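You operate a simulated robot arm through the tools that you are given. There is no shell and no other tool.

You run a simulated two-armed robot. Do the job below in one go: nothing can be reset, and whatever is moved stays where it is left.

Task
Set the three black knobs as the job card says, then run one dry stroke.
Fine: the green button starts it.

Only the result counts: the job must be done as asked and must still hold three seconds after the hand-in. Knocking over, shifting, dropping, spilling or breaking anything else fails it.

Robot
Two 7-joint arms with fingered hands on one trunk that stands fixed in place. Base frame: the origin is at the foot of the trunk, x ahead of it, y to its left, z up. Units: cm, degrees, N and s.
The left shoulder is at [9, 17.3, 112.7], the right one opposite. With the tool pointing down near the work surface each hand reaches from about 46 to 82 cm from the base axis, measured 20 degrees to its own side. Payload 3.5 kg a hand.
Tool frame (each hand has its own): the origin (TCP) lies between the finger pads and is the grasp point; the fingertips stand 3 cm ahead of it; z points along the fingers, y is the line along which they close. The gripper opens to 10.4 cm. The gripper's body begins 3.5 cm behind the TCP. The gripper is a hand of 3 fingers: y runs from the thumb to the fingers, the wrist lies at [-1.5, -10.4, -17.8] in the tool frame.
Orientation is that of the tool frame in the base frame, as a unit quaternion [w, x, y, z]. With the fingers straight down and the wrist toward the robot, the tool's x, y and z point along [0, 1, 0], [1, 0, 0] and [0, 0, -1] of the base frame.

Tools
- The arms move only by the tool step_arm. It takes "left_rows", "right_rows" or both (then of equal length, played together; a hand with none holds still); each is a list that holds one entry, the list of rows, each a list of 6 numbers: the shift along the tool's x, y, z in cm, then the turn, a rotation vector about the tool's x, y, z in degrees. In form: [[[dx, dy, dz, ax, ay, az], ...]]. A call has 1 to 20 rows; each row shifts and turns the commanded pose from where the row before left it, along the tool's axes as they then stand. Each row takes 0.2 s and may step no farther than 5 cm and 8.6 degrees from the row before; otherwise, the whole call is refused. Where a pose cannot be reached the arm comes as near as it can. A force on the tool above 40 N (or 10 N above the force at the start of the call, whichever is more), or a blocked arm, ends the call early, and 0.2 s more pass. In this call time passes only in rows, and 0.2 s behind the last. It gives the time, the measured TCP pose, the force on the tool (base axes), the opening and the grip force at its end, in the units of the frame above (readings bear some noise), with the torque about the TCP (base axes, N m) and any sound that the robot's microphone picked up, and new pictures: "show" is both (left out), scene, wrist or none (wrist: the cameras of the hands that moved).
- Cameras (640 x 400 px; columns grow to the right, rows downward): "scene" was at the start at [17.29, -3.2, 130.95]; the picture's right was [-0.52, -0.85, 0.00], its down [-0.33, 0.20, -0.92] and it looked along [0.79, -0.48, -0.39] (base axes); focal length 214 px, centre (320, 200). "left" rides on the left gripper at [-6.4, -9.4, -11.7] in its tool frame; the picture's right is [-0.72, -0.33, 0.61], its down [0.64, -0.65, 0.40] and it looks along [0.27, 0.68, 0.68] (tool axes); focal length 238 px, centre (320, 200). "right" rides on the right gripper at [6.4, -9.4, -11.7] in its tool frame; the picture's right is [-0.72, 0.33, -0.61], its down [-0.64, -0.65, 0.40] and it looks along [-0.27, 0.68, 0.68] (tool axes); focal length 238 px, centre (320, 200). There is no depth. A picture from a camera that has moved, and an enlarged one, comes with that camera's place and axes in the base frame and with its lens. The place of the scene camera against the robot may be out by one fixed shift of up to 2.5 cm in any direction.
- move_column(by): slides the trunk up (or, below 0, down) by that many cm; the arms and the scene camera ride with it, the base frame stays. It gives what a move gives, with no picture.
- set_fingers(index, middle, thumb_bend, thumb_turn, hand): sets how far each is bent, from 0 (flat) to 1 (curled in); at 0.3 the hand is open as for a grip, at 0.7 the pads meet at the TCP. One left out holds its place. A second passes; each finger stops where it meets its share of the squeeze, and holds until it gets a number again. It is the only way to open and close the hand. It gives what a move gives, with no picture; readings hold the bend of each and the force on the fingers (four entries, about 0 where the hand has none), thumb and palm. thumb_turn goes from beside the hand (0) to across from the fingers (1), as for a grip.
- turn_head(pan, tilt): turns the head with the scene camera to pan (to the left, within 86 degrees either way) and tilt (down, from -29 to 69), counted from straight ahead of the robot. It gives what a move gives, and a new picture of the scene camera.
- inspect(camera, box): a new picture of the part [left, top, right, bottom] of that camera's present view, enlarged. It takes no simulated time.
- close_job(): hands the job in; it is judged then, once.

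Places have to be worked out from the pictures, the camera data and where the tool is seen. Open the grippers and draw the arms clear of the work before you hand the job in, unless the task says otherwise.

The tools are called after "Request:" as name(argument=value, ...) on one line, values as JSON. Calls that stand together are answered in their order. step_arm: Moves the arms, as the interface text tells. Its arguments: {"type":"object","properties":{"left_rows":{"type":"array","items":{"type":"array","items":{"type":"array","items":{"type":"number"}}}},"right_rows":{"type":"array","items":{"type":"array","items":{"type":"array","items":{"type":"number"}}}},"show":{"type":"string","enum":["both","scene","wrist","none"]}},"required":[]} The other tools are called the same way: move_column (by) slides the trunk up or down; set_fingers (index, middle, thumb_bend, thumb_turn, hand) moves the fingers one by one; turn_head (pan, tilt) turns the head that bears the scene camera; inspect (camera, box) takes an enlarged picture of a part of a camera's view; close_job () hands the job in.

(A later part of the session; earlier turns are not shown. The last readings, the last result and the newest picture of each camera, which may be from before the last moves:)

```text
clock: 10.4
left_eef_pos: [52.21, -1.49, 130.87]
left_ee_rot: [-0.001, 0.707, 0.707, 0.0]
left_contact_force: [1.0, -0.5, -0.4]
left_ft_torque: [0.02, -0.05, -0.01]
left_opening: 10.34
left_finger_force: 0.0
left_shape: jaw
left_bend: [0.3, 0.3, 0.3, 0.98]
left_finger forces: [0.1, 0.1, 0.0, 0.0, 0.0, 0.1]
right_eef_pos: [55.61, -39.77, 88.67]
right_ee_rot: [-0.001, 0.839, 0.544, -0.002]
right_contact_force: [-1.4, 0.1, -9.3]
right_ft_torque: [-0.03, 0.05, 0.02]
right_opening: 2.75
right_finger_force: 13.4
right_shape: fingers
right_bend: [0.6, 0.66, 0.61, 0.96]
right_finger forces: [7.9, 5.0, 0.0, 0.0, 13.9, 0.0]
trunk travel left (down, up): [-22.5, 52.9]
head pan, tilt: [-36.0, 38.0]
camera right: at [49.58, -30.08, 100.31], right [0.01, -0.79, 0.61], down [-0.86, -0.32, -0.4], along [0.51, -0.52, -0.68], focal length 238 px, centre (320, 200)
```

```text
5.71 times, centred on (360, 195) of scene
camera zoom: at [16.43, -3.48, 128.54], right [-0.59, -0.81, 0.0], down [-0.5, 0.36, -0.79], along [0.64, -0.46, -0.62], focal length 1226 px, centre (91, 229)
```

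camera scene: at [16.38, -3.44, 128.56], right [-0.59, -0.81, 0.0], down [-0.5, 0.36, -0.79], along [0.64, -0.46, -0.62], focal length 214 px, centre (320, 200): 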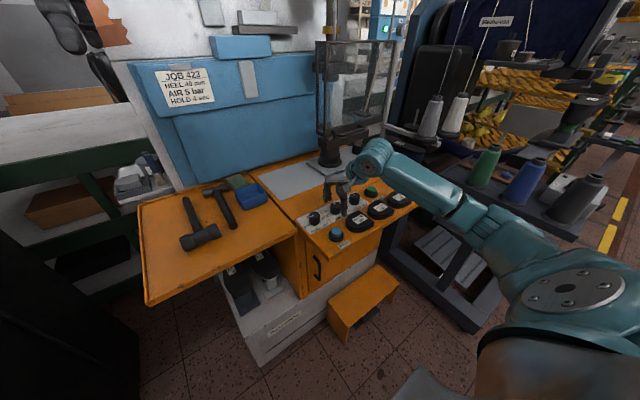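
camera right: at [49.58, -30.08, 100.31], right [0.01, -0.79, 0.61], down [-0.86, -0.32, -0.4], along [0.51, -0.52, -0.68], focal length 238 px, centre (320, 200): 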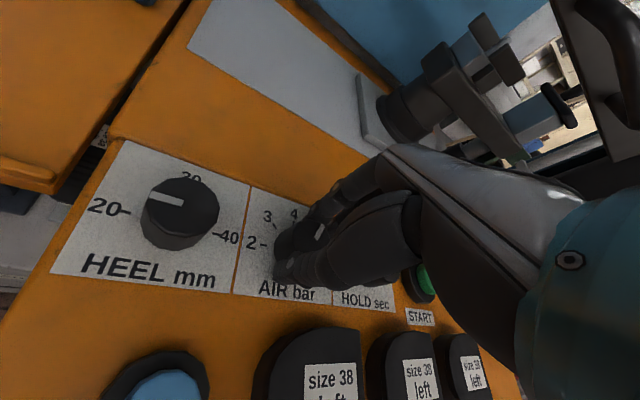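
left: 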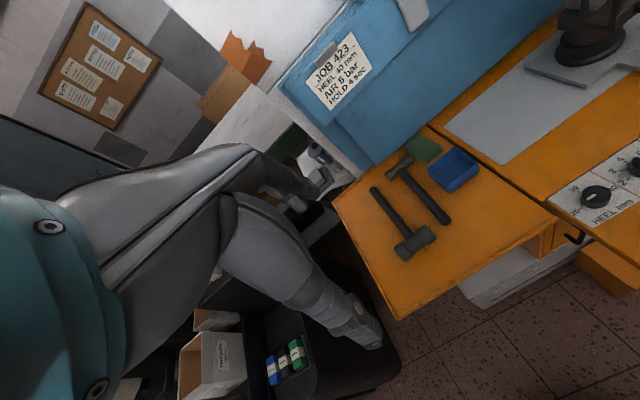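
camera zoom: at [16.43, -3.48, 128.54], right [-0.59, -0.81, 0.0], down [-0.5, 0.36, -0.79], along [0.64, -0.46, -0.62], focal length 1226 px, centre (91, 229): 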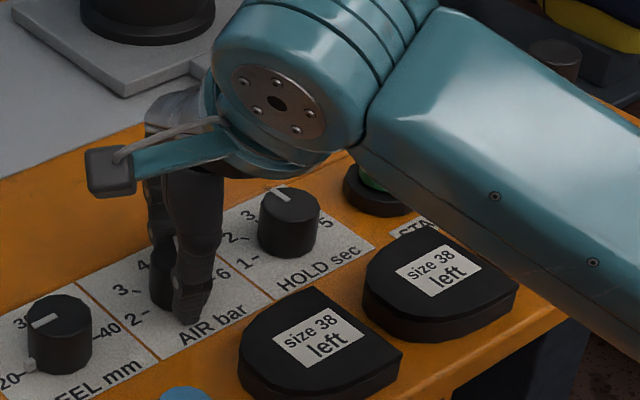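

The knob follows the hand (pointer is unchanged relative to the fingers). I turn the remaining 21° and check the arm's clearance in the full scene view.

Request:
step_arm(right_rows=[[[0, 0, 0, 0, 0, 7], [0, 0, 0, 0, 0, 7], [0, 0, 0, 0, 0, 7]]], show="both")

Request:
inspect(camera="right", box=[240, 160, 400, 290])

```text
clock: 11.2
left_eef_pos: [52.06, -1.61, 131.03]
left_ee_rot: [0.0, 0.707, 0.707, 0.0]
left_contact_force: [0.3, 0.4, -0.4]
left_ft_torque: [0.01, 0.0, 0.02]
left_opening: 10.39
left_finger_force: 0.0
left_shape: jaw
left_bend: [0.3, 0.3, 0.3, 0.98]
left_finger forces: [0.0, 0.0, 0.0, 0.0, 0.0, 0.0]
right_eef_pos: [55.61, -39.73, 88.52]
right_ee_rot: [0.001, 0.924, 0.381, -0.001]
right_contact_force: [-5.9, 0.0, -12.0]
right_ft_torque: [0.0, 0.16, 0.04]
right_opening: 2.72
right_finger_force: 14.2
right_shape: fingers
right_bend: [0.61, 0.67, 0.6, 0.97]
right_finger forces: [6.5, 6.3, 0.0, 0.0, 14.8, 0.0]
trunk travel left (down, up): [-22.5, 52.9]
head pan, tilt: [-36.0, 38.0]
camera scene: at [16.41, -3.51, 128.54], right [-0.59, -0.81, 0.0], down [-0.5, 0.36, -0.79], along [0.64, -0.46, -0.62], focal length 214 px, centre (320, 200)
camera right: at [53.42, -28.58, 100.35], right [-0.28, -0.74, 0.61], down [-0.92, 0.01, -0.4], along [0.29, -0.67, -0.68], focal length 238 px, centre (320, 200)
```

scene: 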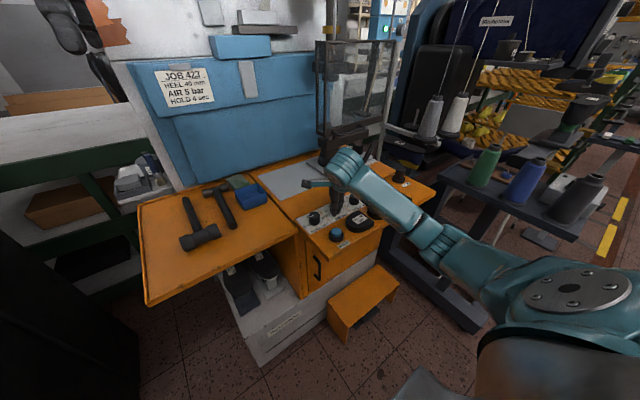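
right: 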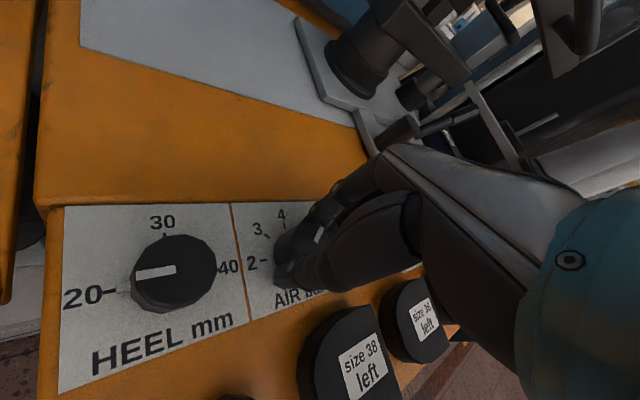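

```text
3.08 times, centred on (320, 225) of right
camera zoom: at [53.42, -28.58, 100.35], right [-0.28, -0.74, 0.61], down [-0.92, 0.01, -0.4], along [0.29, -0.67, -0.68], focal length 733 px, centre (320, 123)
```

zoom: 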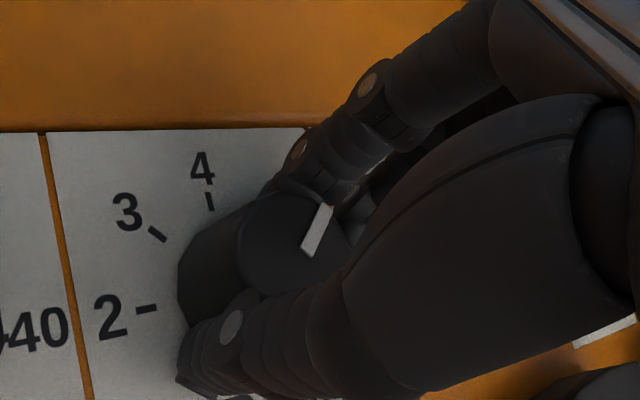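

The hand turned 45.2° with no visible slip. I release the AIR knob and read its pointer.

Request:
set_fingers(hand="right", index=0.44, middle=0.44, thumb_bend=0.44)

Request:
step_arm(right_rows=[[[0, 0, -2, 0, 0, 0], [0, 0, -2, 0, 0, 0], [0, 0, -2, 0, 0, 0], [0, 0, -2, 0, 0, 0]]], show="wrist")

Request:
inspect(camera="right", box=[200, 200, 360, 330])

Request:
inspect(camera="scene", box=[290, 150, 430, 250])

```text
clock: 12.2
left_eef_pos: [52.09, -1.44, 130.95]
left_ee_rot: [0.0, 0.707, 0.707, 0.001]
left_contact_force: [-0.3, 0.0, -0.8]
left_ft_torque: [0.02, 0.0, 0.0]
left_opening: 10.36
left_finger_force: 0.0
left_shape: jaw
left_bend: [0.3, 0.3, 0.3, 0.98]
left_finger forces: [0.0, 0.1, 0.0, 0.0, 0.0, 0.1]
right_eef_pos: [55.45, -39.39, 88.79]
right_ee_rot: [0.0, 0.924, 0.383, 0.0]
right_contact_force: [-0.2, 0.3, 0.3]
right_ft_torque: [-0.01, 0.02, 0.02]
right_opening: 6.72
right_finger_force: 0.1
right_shape: fingers
right_bend: [0.44, 0.44, 0.44, 0.97]
right_finger forces: [0.0, 0.1, 0.1, 0.0, 0.1, 0.0]
trunk travel left (down, up): [-22.5, 52.9]
head pan, tilt: [-36.0, 38.0]
```

```text
clock: 13.2
left_eef_pos: [52.1, -1.54, 131.04]
left_ee_rot: [0.0, 0.707, 0.707, 0.0]
left_contact_force: [0.5, -0.4, -0.3]
left_ft_torque: [-0.01, -0.03, 0.0]
left_opening: 10.35
left_finger_force: 0.0
left_shape: jaw
left_bend: [0.3, 0.3, 0.3, 0.98]
left_finger forces: [0.0, 0.0, 0.1, 0.0, 0.0, 0.1]
right_eef_pos: [55.61, -39.5, 96.9]
right_ee_rot: [0.001, 0.924, 0.383, 0.0]
right_contact_force: [0.1, -0.1, 0.0]
right_ft_torque: [0.01, -0.02, -0.04]
right_opening: 6.73
right_finger_force: 0.1
right_shape: fingers
right_bend: [0.44, 0.44, 0.44, 0.97]
right_finger forces: [0.0, 0.0, 0.0, 0.1, 0.1, 0.1]
trunk travel left (down, up): [-22.5, 52.9]
head pan, tilt: [-36.0, 38.0]
camera right: at [53.36, -28.43, 108.52], right [-0.28, -0.74, 0.61], down [-0.91, 0.01, -0.4], along [0.29, -0.67, -0.68], focal length 238 px, centre (320, 200)
```

right: 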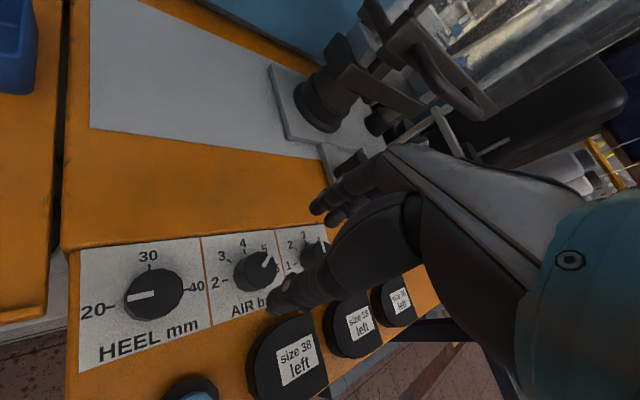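

```text
3.08 times, centred on (280, 265) of right
camera zoom: at [53.36, -28.43, 108.52], right [-0.28, -0.74, 0.61], down [-0.91, 0.01, -0.4], along [0.29, -0.67, -0.68], focal length 733 px, centre (443, 0)
```

zoom: 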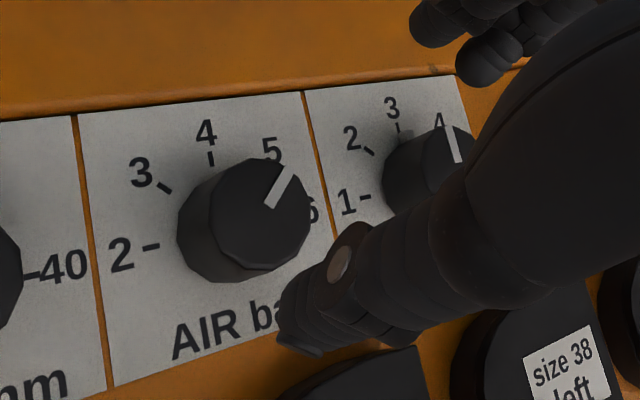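

```text
4.00 times, centred on (360, 200) of scene
camera zoom: at [16.33, -3.46, 128.57], right [-0.59, -0.81, 0.0], down [-0.5, 0.36, -0.79], along [0.64, -0.46, -0.62], focal length 858 px, centre (160, 200)
```

zoom: 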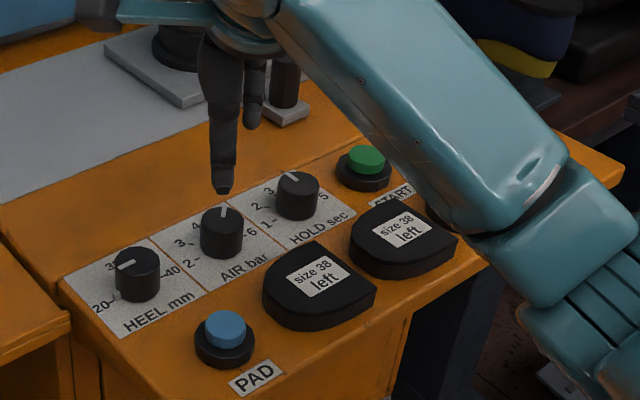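

I zoom tight on the AIR knob to measure its angle exactly.

Request:
inspect(camera="right", box=[225, 235, 289, 285])

Request:
inspect(camera="scene", box=[325, 190, 365, 220])

```text
8.00 times, centred on (257, 260) of right
camera zoom: at [53.36, -28.43, 108.52], right [-0.28, -0.74, 0.61], down [-0.91, 0.01, -0.4], along [0.29, -0.67, -0.68], focal length 1907 px, centre (824, -280)
```

zoom: 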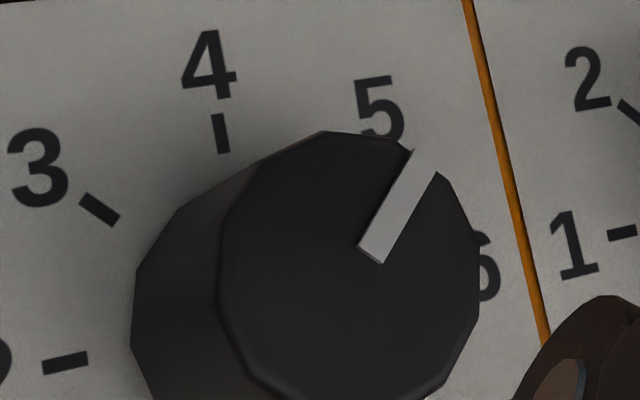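

```text
13.33 times, centred on (345, 205) of scene
camera zoom: at [16.33, -3.46, 128.57], right [-0.59, -0.81, 0.0], down [-0.5, 0.36, -0.79], along [0.64, -0.46, -0.62], focal length 2860 px, centre (-13, 133)
```

zoom: 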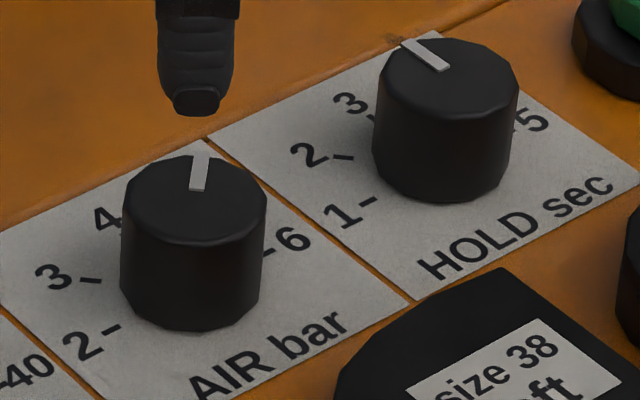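

AIR measures about 44–45°. I zoom further on AIR and HOLD in the scene view to pin the pointer directions.

Request:
inspect(camera="scene", box=[348, 190, 364, 202])

Request:
inspect(camera="scene", box=[331, 197, 347, 209])

Request:
inspect(camera="scene", box=[306, 207, 322, 219])

```text
16.00 times, centred on (356, 196) of scene
camera zoom: at [16.33, -3.46, 128.57], right [-0.59, -0.81, 0.0], down [-0.5, 0.36, -0.79], along [0.64, -0.46, -0.62], focal length 3432 px, centre (-256, 264)
```

zoom: 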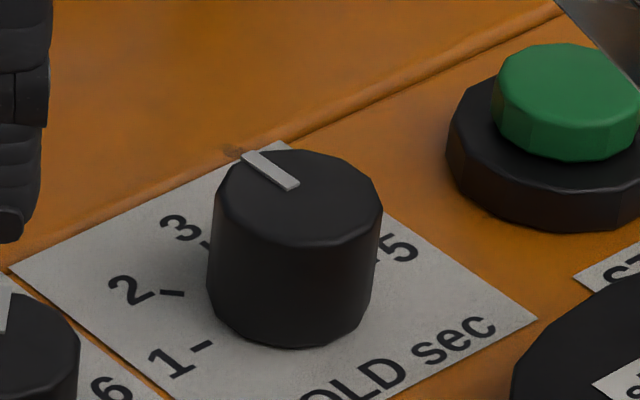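

```text
16.00 times, centred on (339, 203) of scene
camera zoom: at [16.33, -3.46, 128.57], right [-0.59, -0.81, 0.0], down [-0.5, 0.36, -0.79], along [0.64, -0.46, -0.62], focal length 3432 px, centre (16, 152)
```

zoom: 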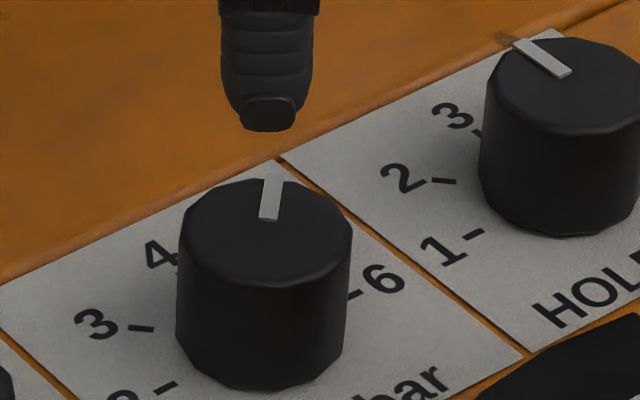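

```text
16.00 times, centred on (314, 213) of scene
camera zoom: at [16.33, -3.46, 128.57], right [-0.59, -0.81, 0.0], down [-0.5, 0.36, -0.79], along [0.64, -0.46, -0.62], focal length 3432 px, centre (416, -8)
```

zoom: 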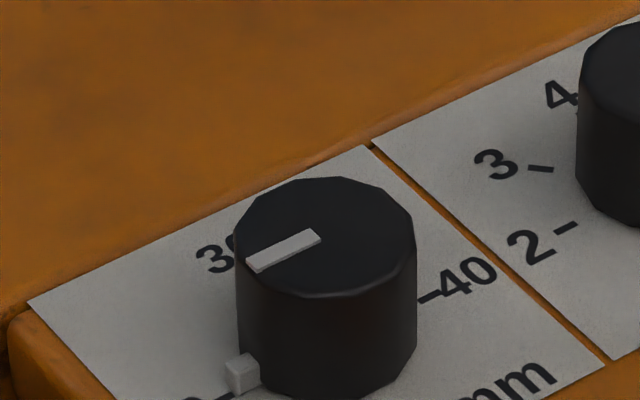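

AIR is at about 44–45° (5 bar). HEEL shows a small grey cube at its base near the 20 mark, so I look at that more closely, and at the pressure gauge.

Request:
inspect(camera="right", box=[75, 240, 211, 350])

Request:
inspect(camera="right", box=[105, 280, 145, 310])

Request:
inspect(camera="left", box=[540, 130, 640, 220])

```text
3.64 times, centred on (143, 295) of right
camera zoom: at [53.36, -28.43, 108.52], right [-0.28, -0.74, 0.61], down [-0.91, 0.01, -0.4], along [0.29, -0.67, -0.68], focal length 867 px, centre (964, -146)
```

zoom: 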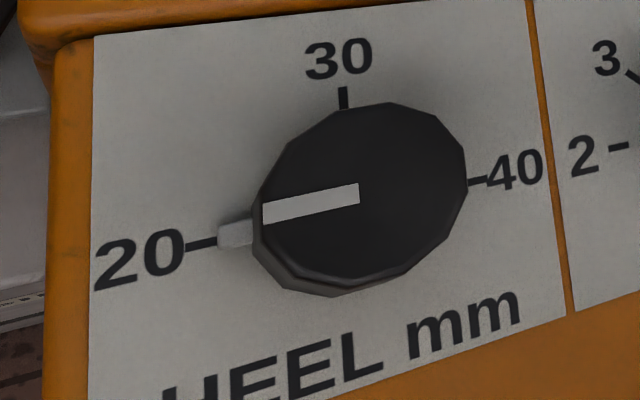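

```text
13.33 times, centred on (125, 295) of right
camera zoom: at [53.36, -28.43, 108.52], right [-0.28, -0.74, 0.61], down [-0.91, 0.01, -0.4], along [0.29, -0.67, -0.68], focal length 3178 px, centre (2920, -1067)
```

zoom: 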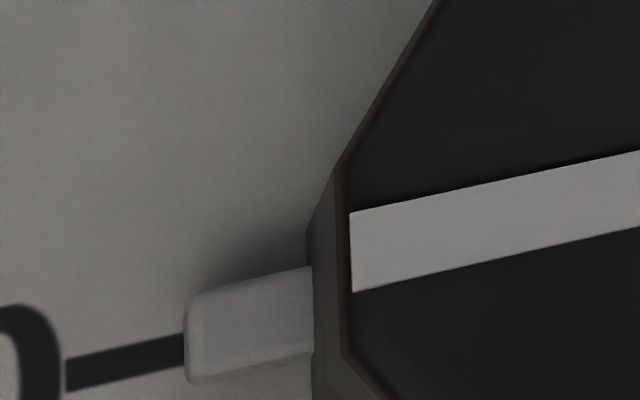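

```text
4.44 times, centred on (590, 175) of left
camera zoom: at [42.49, -7.96, 142.73], right [-0.33, -0.72, -0.61], down [-0.65, 0.64, -0.4], along [0.68, 0.27, -0.68], focal length 1059 px, centre (-880, 311)
```

zoom: 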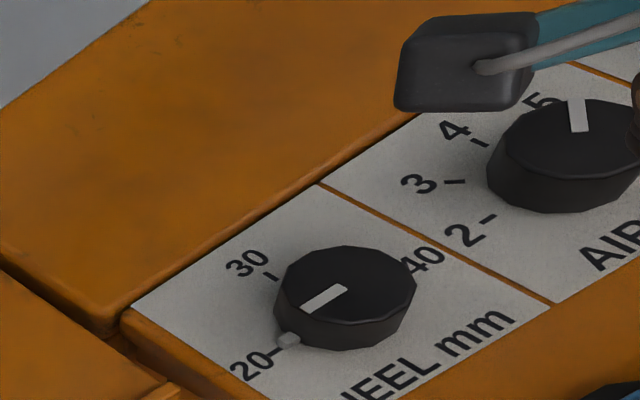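

The cube sits under the pointer at the knob's base; I'll watch it when turning HEEL. Next is HOLD: I rotate the hand back to square and shift to y ≈ −47.3, staying well below and in front of the guard handle (x ≈ 65.7, z ≈ 104.5).

Request:
step_arm(right_rows=[[[0, 0, 0, 0, 0, -7.5], [0, 0, 0, 0, 0, -7.5], [0, 0, 0, 0, 0, -7.5], [0, 0, 0, 0, 0, -7.5], [0, 0, 0, 0, 0, -7.5], [0, 0, 0, 0, 0, -7.5], [-2.6, 0, 0.6, 0, 0, 0], [-2.6, 0, 0.6, 0, 0, 0], [-2.65, 0.1, 0.6, 0, 0, 0]]], show="both")

Request:
inspect(camera="right", box=[200, 180, 360, 310])

```text
clock: 15.2
left_eef_pos: [52.16, -1.51, 131.15]
left_ee_rot: [0.0, 0.708, 0.707, 0.001]
left_contact_force: [-1.2, 0.5, 0.1]
left_ft_torque: [0.0, 0.01, 0.03]
left_opening: 10.36
left_finger_force: 0.1
left_shape: jaw
left_bend: [0.3, 0.3, 0.3, 0.98]
left_finger forces: [0.0, 0.0, 0.0, 0.1, 0.0, 0.0]
right_eef_pos: [55.77, -47.62, 94.96]
right_ee_rot: [0.0, 0.706, 0.708, 0.0]
right_contact_force: [-0.2, -0.4, -0.4]
right_ft_torque: [0.0, -0.04, 0.03]
right_opening: 6.69
right_finger_force: 0.1
right_shape: fingers
right_bend: [0.44, 0.44, 0.44, 0.97]
right_finger forces: [0.0, 0.0, 0.0, 0.1, 0.0, 0.1]
trunk travel left (down, up): [-22.5, 52.9]
head pan, tilt: [-36.0, 38.0]
camera scene: at [16.38, -3.45, 128.56], right [-0.59, -0.81, 0.0], down [-0.5, 0.36, -0.79], along [0.64, -0.46, -0.62], focal length 214 px, centre (320, 200)
camera right: at [46.32, -41.3, 106.57], right [0.33, -0.72, 0.61], down [-0.65, -0.64, -0.4], along [0.69, -0.27, -0.68], focal length 238 px, centre (320, 200)
```

scene: 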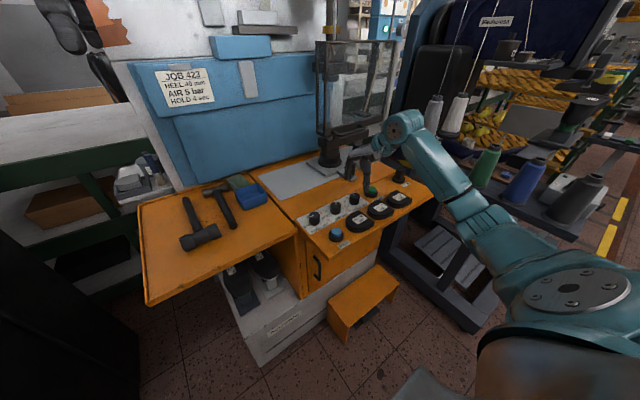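
right: 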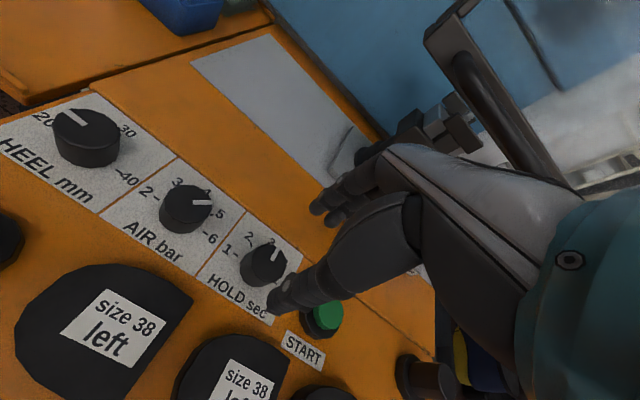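

```text
3.08 times, centred on (280, 245) of right
camera zoom: at [46.32, -41.3, 106.57], right [0.33, -0.72, 0.61], down [-0.65, -0.64, -0.4], along [0.69, -0.27, -0.68], focal length 733 px, centre (443, 62)
```

zoom: 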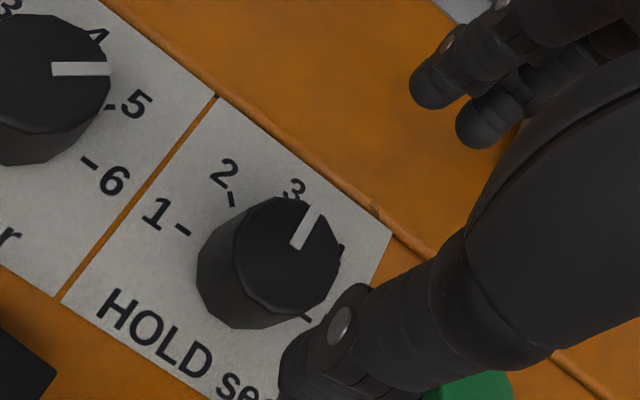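

HOLD's centre computes to about (55.8, −47.4), right under the TCP. To keep the fingers away from START I pre-rotate −25° first, then descend.

Request:
step_arm(right_rows=[[[0, 0, 0, 0, 0, -6.25], [0, 0, 0, 0, 0, -6.25], [0, 0, 0, 0, 0, -6.25], [0, 0, 0, 0, 0, -6.25], [0, 0, 1.6, 0, 0, 0], [0, 0, 1.6, 0, 0, 0], [0, 0, 1.6, 0, 0, 0], [0, 0, 1.5, 0, 0, 0]]], show="both")

Request:
inspect(camera="right", box=[240, 160, 400, 290])

Request:
inspect(camera="scene", box=[320, 150, 420, 220])

```text
clock: 17.0
left_eef_pos: [52.15, -1.47, 130.99]
left_ee_rot: [0.0, 0.707, 0.707, 0.001]
left_contact_force: [0.2, -0.9, -0.2]
left_ft_torque: [-0.01, 0.0, 0.04]
left_opening: 10.37
left_finger_force: 0.1
left_shape: jaw
left_bend: [0.3, 0.3, 0.3, 0.98]
left_finger forces: [0.0, 0.0, 0.0, 0.1, 0.0, 0.0]
right_eef_pos: [55.7, -47.46, 88.61]
right_ee_rot: [0.0, 0.537, 0.844, 0.0]
right_contact_force: [-0.2, 0.0, 0.4]
right_ft_torque: [0.02, 0.0, 0.0]
right_opening: 6.74
right_finger_force: 0.0
right_shape: fingers
right_bend: [0.44, 0.44, 0.44, 0.97]
right_finger forces: [0.1, 0.0, 0.1, 0.1, 0.0, 0.0]
trunk travel left (down, up): [-22.5, 52.9]
head pan, tilt: [-36.0, 38.0]
camera scene: at [16.38, -3.44, 128.56], right [-0.59, -0.81, 0.0], down [-0.5, 0.36, -0.79], along [0.64, -0.46, -0.62], focal length 214 px, centre (320, 200)
camera right: at [44.46, -45.66, 100.26], right [0.6, -0.51, 0.61], down [-0.32, -0.86, -0.4], along [0.73, 0.05, -0.68], focal length 238 px, centre (320, 200)
```

scene: 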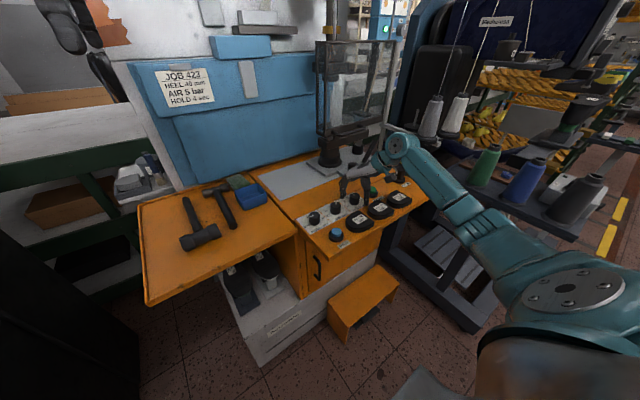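
right: 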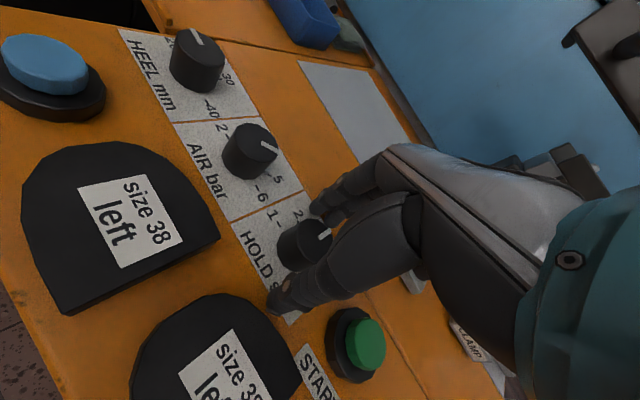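

```text
3.08 times, centred on (320, 225) of right
camera zoom: at [44.46, -45.66, 100.26], right [0.6, -0.51, 0.61], down [-0.32, -0.86, -0.4], along [0.73, 0.05, -0.68], focal length 733 px, centre (320, 123)
```

zoom: 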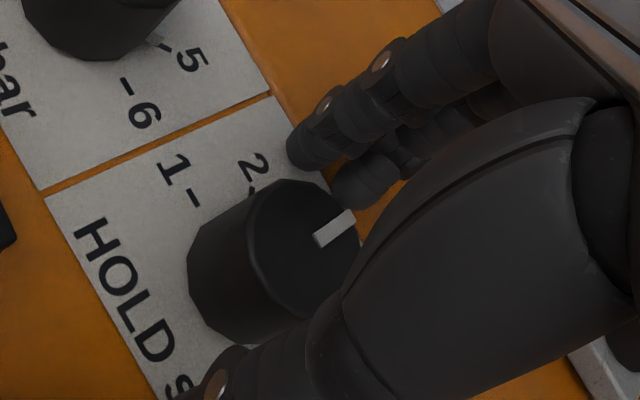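

```text
5.71 times, centred on (370, 185) of scene
camera zoom: at [16.38, -3.44, 128.56], right [-0.59, -0.81, 0.0], down [-0.5, 0.36, -0.79], along [0.64, -0.46, -0.62], focal length 1226 px, centre (34, 286)
```

zoom: 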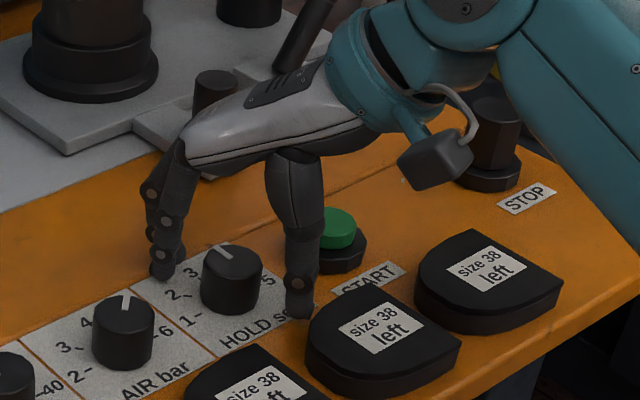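

The small grey tab turns with the knob (AIR's tab now lines up with the 5 tick), so it's just a pointer foot. The hand straddles HOLD cleanly; I close on it.

Request:
set_fingers(hand="right", index=0.58, middle=0.58, thumb_bend=0.58)

Request:
set_fingers(hand="right", index=0.72, middle=0.72, thumb_bend=0.72)

Request:
inspect(camera="right", box=[240, 160, 400, 290])

```text
clock: 18.0
left_eef_pos: [52.09, -1.53, 130.95]
left_ee_rot: [0.001, 0.707, 0.707, 0.0]
left_contact_force: [-0.5, 0.2, -0.2]
left_ft_torque: [0.0, 0.01, 0.0]
left_opening: 10.37
left_finger_force: 0.0
left_shape: jaw
left_bend: [0.3, 0.3, 0.3, 0.98]
left_finger forces: [0.1, 0.0, 0.1, 0.0, 0.0, 0.0]
right_eef_pos: [55.66, -47.37, 88.6]
right_ee_rot: [0.0, 0.537, 0.843, 0.0]
right_contact_force: [-0.6, 0.0, 0.3]
right_ft_torque: [-0.02, -0.01, 0.0]
right_opening: 3.45
right_finger_force: 0.0
right_shape: fingers
right_bend: [0.57, 0.57, 0.57, 0.97]
right_finger forces: [0.0, 0.0, 0.0, 0.1, 0.0, 0.0]
trunk travel left (down, up): [-22.5, 52.9]
head pan, tilt: [-36.0, 38.0]
```

```text
clock: 19.0
left_eef_pos: [52.17, -1.56, 130.94]
left_ee_rot: [-0.001, 0.707, 0.707, 0.0]
left_contact_force: [0.2, -0.3, 0.0]
left_ft_torque: [-0.01, -0.03, -0.01]
left_opening: 10.36
left_finger_force: 0.0
left_shape: jaw
left_bend: [0.3, 0.3, 0.3, 0.98]
left_finger forces: [0.0, 0.0, 0.0, 0.1, 0.0, 0.1]
right_eef_pos: [55.78, -47.49, 88.54]
right_ee_rot: [0.0, 0.538, 0.843, 0.0]
right_contact_force: [7.8, -3.3, -2.3]
right_ft_torque: [-0.09, -0.11, -0.01]
right_opening: 2.74
right_finger_force: 14.9
right_shape: fingers
right_bend: [0.6, 0.65, 0.61, 0.97]
right_finger forces: [10.2, 7.3, 0.0, 0.1, 11.9, 0.0]
trunk travel left (down, up): [-22.5, 52.9]
head pan, tilt: [-36.0, 38.0]
```

```text
3.08 times, centred on (320, 225) of right
camera zoom: at [44.52, -45.69, 100.26], right [0.6, -0.51, 0.61], down [-0.32, -0.86, -0.4], along [0.73, 0.05, -0.68], focal length 733 px, centre (320, 123)
```

zoom: 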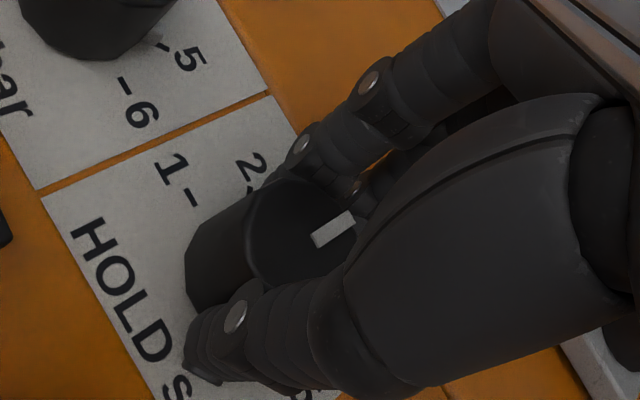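

Grip on HOLD is solid (10/7/12 N). I turn it 44° clockwise.

Request:
step_arm(right_rows=[[[0, 0, 0, 0, 0, 7.33], [0, 0, 0, 0, 0, 7.33], [0, 0, 0, 0, 0, 7.33], [0, 0, 0, 0, 0, 7.33], [0, 0, 0, 0, 0, 7.34], [0, 0, 0, 0, 0, 7.34]]], show="both")

Request:
inspect(camera="right", box=[240, 160, 400, 290])

Request:
inspect(camera="scene", box=[320, 150, 420, 220])

```text
clock: 20.4
left_eef_pos: [52.05, -1.55, 131.01]
left_ee_rot: [0.001, 0.708, 0.707, 0.001]
left_contact_force: [-0.9, -0.2, 0.2]
left_ft_torque: [-0.06, 0.04, 0.01]
left_opening: 10.36
left_finger_force: 0.0
left_shape: jaw
left_bend: [0.3, 0.3, 0.3, 0.98]
left_finger forces: [0.0, 0.0, 0.1, 0.0, 0.0, 0.0]
right_eef_pos: [55.61, -47.5, 88.46]
right_ee_rot: [0.001, 0.815, 0.58, 0.0]
right_contact_force: [-2.4, -2.7, 2.3]
right_ft_torque: [0.0, 0.13, 0.02]
right_opening: 2.75
right_finger_force: 14.5
right_shape: fingers
right_bend: [0.61, 0.66, 0.61, 0.97]
right_finger forces: [8.0, 6.2, 0.0, 0.0, 14.5, 0.0]
trunk travel left (down, up): [-22.5, 52.9]
head pan, tilt: [-36.0, 38.0]
camera scene: at [16.33, -3.46, 128.56], right [-0.59, -0.81, 0.0], down [-0.5, 0.36, -0.79], along [0.64, -0.46, -0.62], focal length 214 px, centre (320, 200)
camera right: at [48.77, -38.55, 100.22], right [0.07, -0.79, 0.61], down [-0.83, -0.39, -0.4], along [0.56, -0.48, -0.68], focal length 238 px, centre (320, 200)
```

scene: 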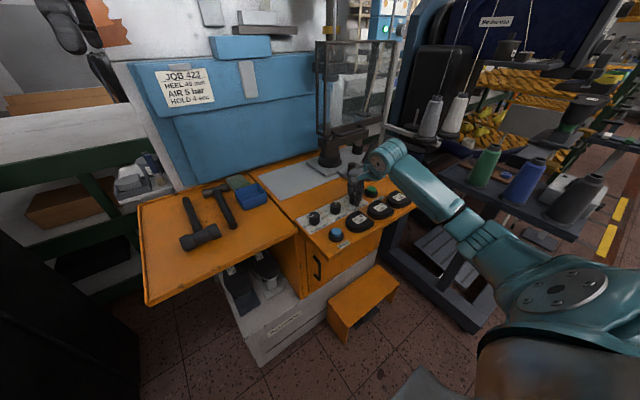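
right: 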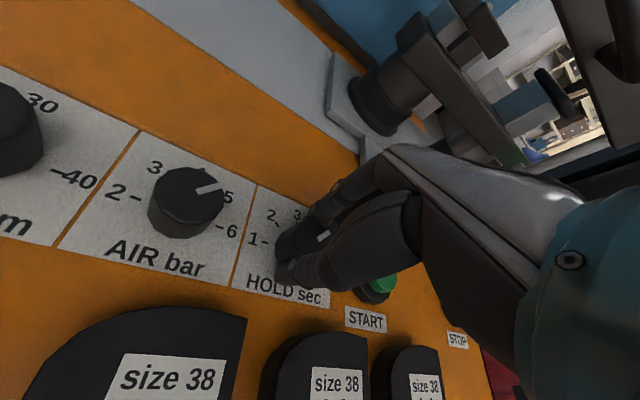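

```text
3.08 times, centred on (320, 225) of right
camera zoom: at [48.77, -38.55, 100.22], right [0.07, -0.79, 0.61], down [-0.83, -0.39, -0.4], along [0.56, -0.48, -0.68], focal length 733 px, centre (320, 123)
```

zoom: 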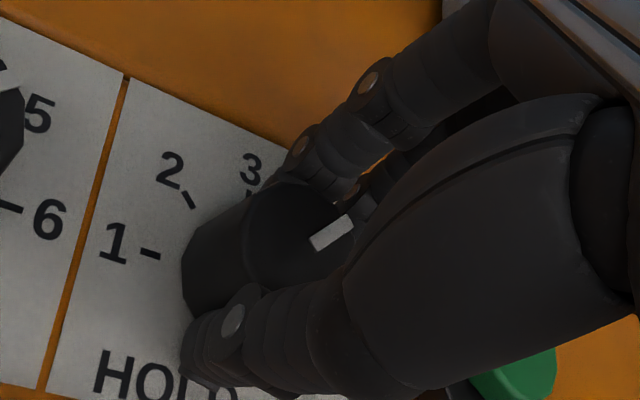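

```text
5.71 times, centred on (370, 185) of scene
camera zoom: at [16.33, -3.46, 128.56], right [-0.59, -0.81, 0.0], down [-0.5, 0.36, -0.79], along [0.64, -0.46, -0.62], focal length 1226 px, centre (34, 286)
```

zoom: 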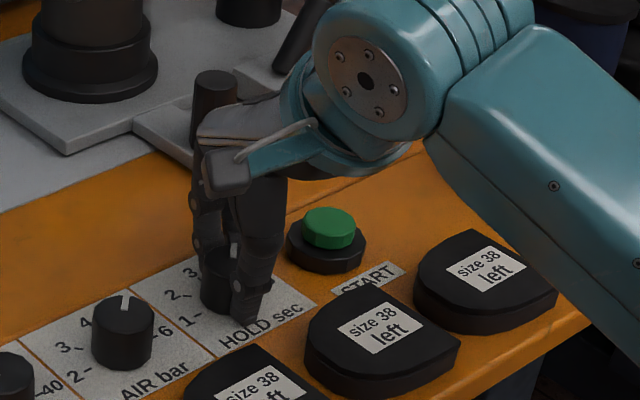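

Turned about 44° without slip. I release partway (keeping fingers away from START), lift, and read the HOLD pointer.

Request:
set_fingers(hand="right", index=0.46, middle=0.46, thumb_bend=0.46)

Request:
step_arm(right_rows=[[[0, 0, -1.8, 0, 0, 0], [0, 0, -2, 0, 0, 0], [0, 0, -2, 0, 0, 0], [0, 0, -2, 0, 0, 0]]], show="wrist")

Request:
inspect(camera="right", box=[180, 190, 330, 320])

Request:
inspect(camera="scene", box=[345, 188, 369, 206])

```text
clock: 21.4
left_eef_pos: [52.2, -1.53, 131.08]
left_ee_rot: [0.0, 0.707, 0.707, 0.0]
left_contact_force: [-0.2, 0.6, -0.4]
left_ft_torque: [0.0, 0.01, -0.01]
left_opening: 10.35
left_finger_force: 0.0
left_shape: jaw
left_bend: [0.3, 0.3, 0.3, 0.98]
left_finger forces: [0.0, 0.0, 0.0, 0.1, 0.1, 0.0]
right_eef_pos: [55.52, -47.53, 88.56]
right_ee_rot: [0.0, 0.814, 0.581, 0.0]
right_contact_force: [1.1, 0.1, -0.2]
right_ft_torque: [-0.01, 0.04, 0.02]
right_opening: 6.19
right_finger_force: 0.1
right_shape: fingers
right_bend: [0.46, 0.46, 0.46, 0.97]
right_finger forces: [0.1, 0.0, 0.0, 0.1, 0.0, 0.1]
trunk travel left (down, up): [-22.5, 52.9]
head pan, tilt: [-36.0, 38.0]
```

```text
clock: 22.4
left_eef_pos: [52.12, -1.46, 131.01]
left_ee_rot: [0.0, 0.707, 0.707, 0.0]
left_contact_force: [0.0, -0.2, 0.9]
left_ft_torque: [-0.01, 0.0, 0.0]
left_opening: 10.32
left_finger_force: 0.1
left_shape: jaw
left_bend: [0.3, 0.3, 0.3, 0.98]
left_finger forces: [0.0, 0.0, 0.0, 0.0, 0.1, 0.0]
right_eef_pos: [55.58, -47.5, 96.36]
right_ee_rot: [0.0, 0.814, 0.58, 0.0]
right_contact_force: [0.5, 0.6, -0.1]
right_ft_torque: [0.03, 0.0, -0.01]
right_opening: 6.19
right_finger_force: 0.0
right_shape: fingers
right_bend: [0.46, 0.46, 0.46, 0.97]
right_finger forces: [0.1, 0.1, 0.1, 0.1, 0.1, 0.0]
trunk travel left (down, up): [-22.5, 52.9]
head pan, tilt: [-36.0, 38.0]
camera right: at [48.69, -38.44, 108.14], right [0.07, -0.79, 0.61], down [-0.83, -0.39, -0.4], along [0.56, -0.48, -0.68], focal length 238 px, centre (320, 200)
```

right: 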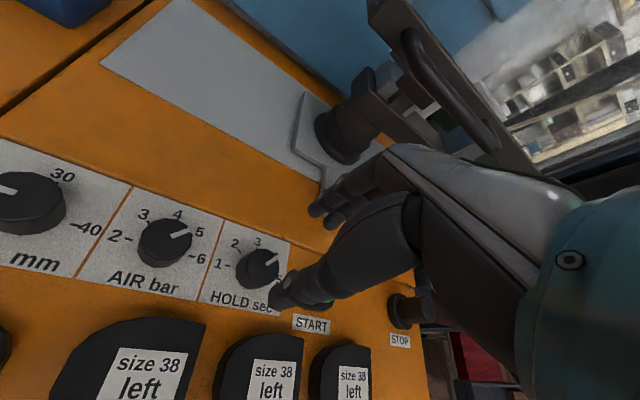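

```text
3.08 times, centred on (255, 255) of right
camera zoom: at [48.69, -38.44, 108.14], right [0.07, -0.79, 0.61], down [-0.83, -0.39, -0.4], along [0.56, -0.48, -0.68], focal length 733 px, centre (520, 31)
```

zoom: 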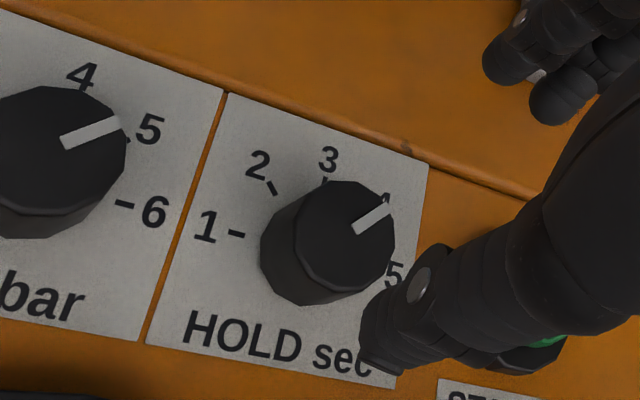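

```text
16.00 times, centred on (357, 197) of scene
camera zoom: at [16.37, -3.42, 128.56], right [-0.59, -0.81, 0.0], down [-0.5, 0.36, -0.79], along [0.64, -0.46, -0.62], focal length 3432 px, centre (-272, 248)
```

zoom: 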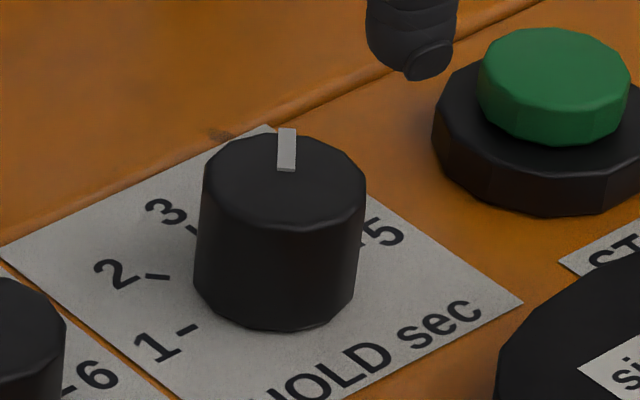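

HOLD reads about 43–45° (4 sec) and AIR about 45° (5 bar). Now I carry the hand over to HEEL and rotate it to −45° in two groups of moves, staying at z ≈ 96.

Request:
step_arm(right_rows=[[[3.865, -1.29, 0, 0, 0, 0], [3.865, -1.29, 0, 0, 0, 0], [3.865, -1.29, 0, 0, 0, 0], [3.865, -1.29, 0, 0, 0, 0], [0, 0, 0, 0, 0, -8], [0, 0, 0, 0, 0, -8], [0, 0, 0, 0, 0, -8], [0, 0, 0, 0, 0, -8], [0, 0, 0, 0, 0, -8], [0, 0, 0, 0, 0, -8], [0, 0, 0, 0, 0, -8], [0, 0, 0, 0, 0, -8]]], show="both")

Request:
inspect(camera="right", box=[200, 190, 360, 320])

Request:
inspect(camera="scene", box=[270, 150, 420, 260])

```text
clock: 25.0
left_eef_pos: [52.01, -1.47, 130.91]
left_ee_rot: [0.0, 0.707, 0.707, 0.0]
left_contact_force: [0.2, 0.4, -0.4]
left_ft_torque: [0.04, -0.01, -0.03]
left_opening: 10.37
left_finger_force: 0.1
left_shape: jaw
left_bend: [0.3, 0.3, 0.3, 0.98]
left_finger forces: [0.0, 0.0, 0.1, 0.1, 0.1, 0.1]
right_eef_pos: [55.79, -31.15, 96.39]
right_ee_rot: [0.002, 0.38, 0.925, 0.0]
right_contact_force: [0.4, 0.2, -0.3]
right_ft_torque: [0.02, -0.01, 0.01]
right_opening: 6.21
right_finger_force: 0.1
right_shape: fingers
right_bend: [0.46, 0.46, 0.46, 0.97]
right_finger forces: [0.0, 0.1, 0.0, 0.0, 0.0, 0.0]
trunk travel left (down, up): [-22.5, 52.9]
head pan, tilt: [-36.0, 38.0]
camera scene: at [16.38, -3.44, 128.55], right [-0.59, -0.81, 0.0], down [-0.5, 0.36, -0.79], along [0.64, -0.46, -0.62], focal length 214 px, centre (320, 200)
camera right: at [44.58, -33.49, 108.05], right [0.74, -0.28, 0.61], down [-0.01, -0.91, -0.4], along [0.67, 0.3, -0.68], focal length 238 px, centre (320, 200)
```

scene: 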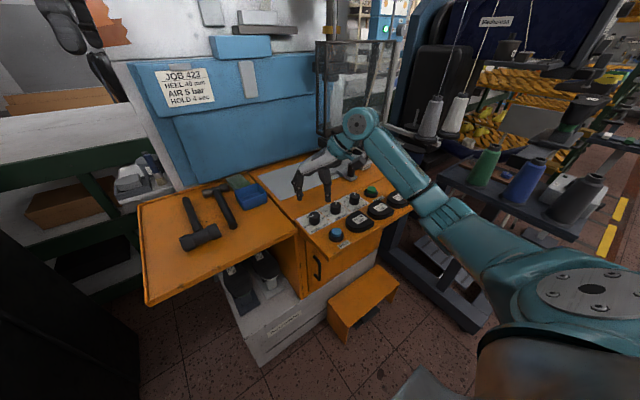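
right: 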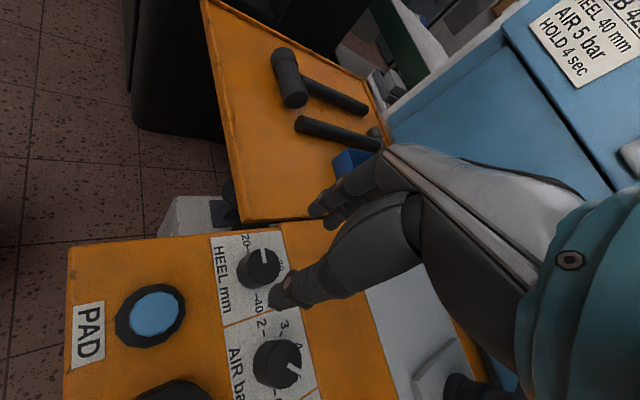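

```text
3.08 times, centred on (280, 255) of right
camera zoom: at [44.58, -33.49, 108.05], right [0.74, -0.28, 0.61], down [-0.01, -0.91, -0.4], along [0.67, 0.3, -0.68], focal length 733 px, centre (443, 31)
```

zoom: 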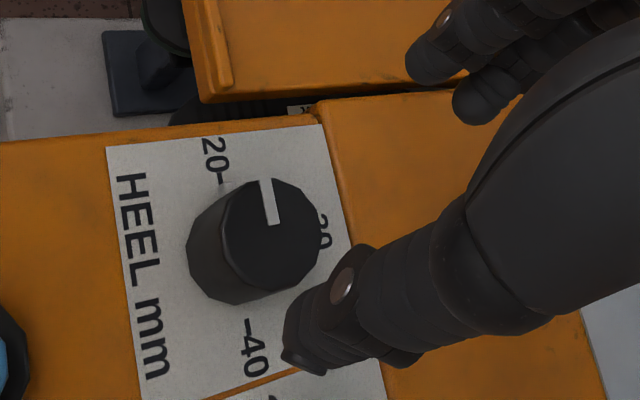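

```text
3.64 times, centred on (345, 205) of scene
camera zoom: at [16.38, -3.44, 128.55], right [-0.59, -0.81, 0.0], down [-0.5, 0.36, -0.79], along [0.64, -0.46, -0.62], focal length 780 px, centre (229, 182)
```

zoom: 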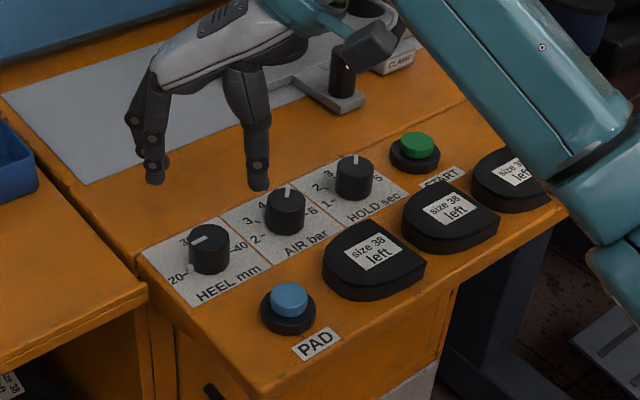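

HEEL's centre computes to (55.7, −31.05), right under the TCP. I descend to z ≈ 88.5 and close on it.

Request:
step_arm(right_rows=[[[0, 0, 1.6, 0, 0, 0], [0, 0, 1.6, 0, 0, 0], [0, 0, 1.6, 0, 0, 0], [0, 0, 1.6, 0, 0, 0], [0, 0, 1.4, 0, 0, 0]]], show="wrist")

Request:
set_fingers(hand="right", index=0.58, middle=0.58, thumb_bend=0.58)

Request:
set_fingers(hand="right", index=0.72, middle=0.72, thumb_bend=0.72)

Request:
inspect(camera="right", box=[240, 160, 400, 290])

```text
clock: 26.2
left_eef_pos: [52.16, -1.42, 130.87]
left_ee_rot: [0.0, 0.707, 0.707, 0.0]
left_contact_force: [0.8, -0.2, -0.3]
left_ft_torque: [-0.01, 0.03, 0.0]
left_opening: 10.34
left_finger_force: 0.0
left_shape: jaw
left_bend: [0.3, 0.3, 0.3, 0.98]
left_finger forces: [0.0, 0.0, 0.0, 0.1, 0.0, 0.0]
right_eef_pos: [55.61, -30.99, 88.49]
right_ee_rot: [0.0, 0.382, 0.924, 0.0]
right_contact_force: [-0.6, -0.3, 1.0]
right_ft_torque: [0.02, 0.0, -0.02]
right_opening: 6.19
right_finger_force: 0.0
right_shape: fingers
right_bend: [0.46, 0.46, 0.46, 0.97]
right_finger forces: [0.0, 0.0, 0.0, 0.1, 0.0, 0.0]
trunk travel left (down, up): [-22.5, 52.9]
head pan, tilt: [-36.0, 38.0]
camera right: at [44.47, -33.31, 100.2], right [0.74, -0.28, 0.61], down [-0.01, -0.92, -0.4], along [0.67, 0.29, -0.68], focal length 238 px, centre (320, 200)
```

right: 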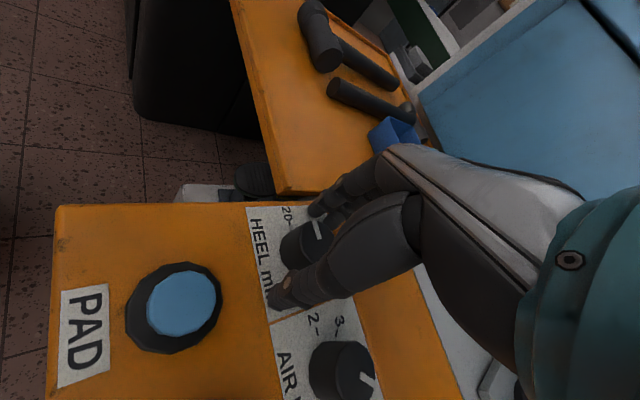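

```text
clock: 27.2
left_eef_pos: [52.11, -1.56, 130.97]
left_ee_rot: [0.001, 0.707, 0.707, 0.0]
left_contact_force: [0.0, 0.8, -0.2]
left_ft_torque: [-0.02, 0.01, 0.04]
left_opening: 10.37
left_finger_force: 0.1
left_shape: jaw
left_bend: [0.3, 0.3, 0.3, 0.98]
left_finger forces: [0.0, 0.0, 0.0, 0.0, 0.0, 0.1]
right_eef_pos: [55.61, -30.99, 88.55]
right_ee_rot: [0.001, 0.383, 0.924, 0.0]
right_contact_force: [0.4, -0.2, 1.0]
right_ft_torque: [-0.01, -0.02, 0.0]
right_opening: 3.45
right_finger_force: 0.1
right_shape: fingers
right_bend: [0.57, 0.57, 0.57, 0.97]
right_finger forces: [0.0, 0.0, 0.0, 0.1, 0.1, 0.0]
trunk travel left (down, up): [-22.5, 52.9]
head pan, tilt: [-36.0, 38.0]
```

```text
clock: 28.2
left_eef_pos: [52.21, -1.45, 130.87]
left_ee_rot: [0.0, 0.707, 0.707, -0.001]
left_contact_force: [-0.7, -0.5, 0.6]
left_ft_torque: [-0.03, 0.03, -0.01]
left_opening: 10.38
left_finger_force: 0.2
left_shape: jaw
left_bend: [0.3, 0.3, 0.3, 0.98]
left_finger forces: [0.0, 0.0, 0.0, 0.0, 0.0, 0.1]
right_eef_pos: [55.8, -30.96, 88.45]
right_ee_rot: [0.0, 0.382, 0.924, 0.0]
right_contact_force: [5.5, 1.7, -2.0]
right_ft_torque: [0.04, -0.16, 0.02]
right_opening: 2.64
right_finger_force: 15.2
right_shape: fingers
right_bend: [0.6, 0.64, 0.61, 0.97]
right_finger forces: [9.7, 8.3, 0.0, 0.0, 11.4, 0.0]
trunk travel left (down, up): [-22.5, 52.9]
head pan, tilt: [-36.0, 38.0]
```

```text
3.08 times, centred on (320, 225) of right
camera zoom: at [44.55, -33.28, 100.21], right [0.74, -0.28, 0.61], down [-0.01, -0.91, -0.4], along [0.67, 0.29, -0.68], focal length 733 px, centre (320, 123)
```

zoom: 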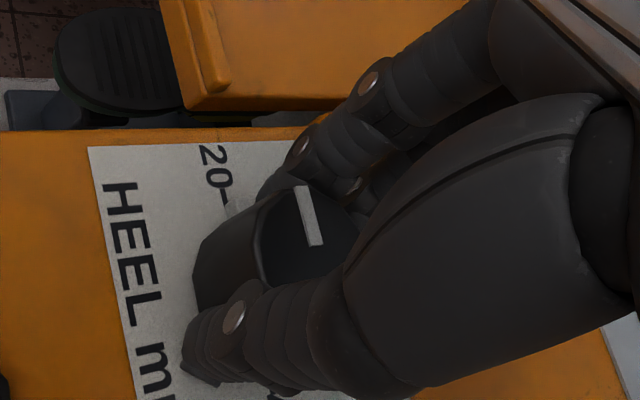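

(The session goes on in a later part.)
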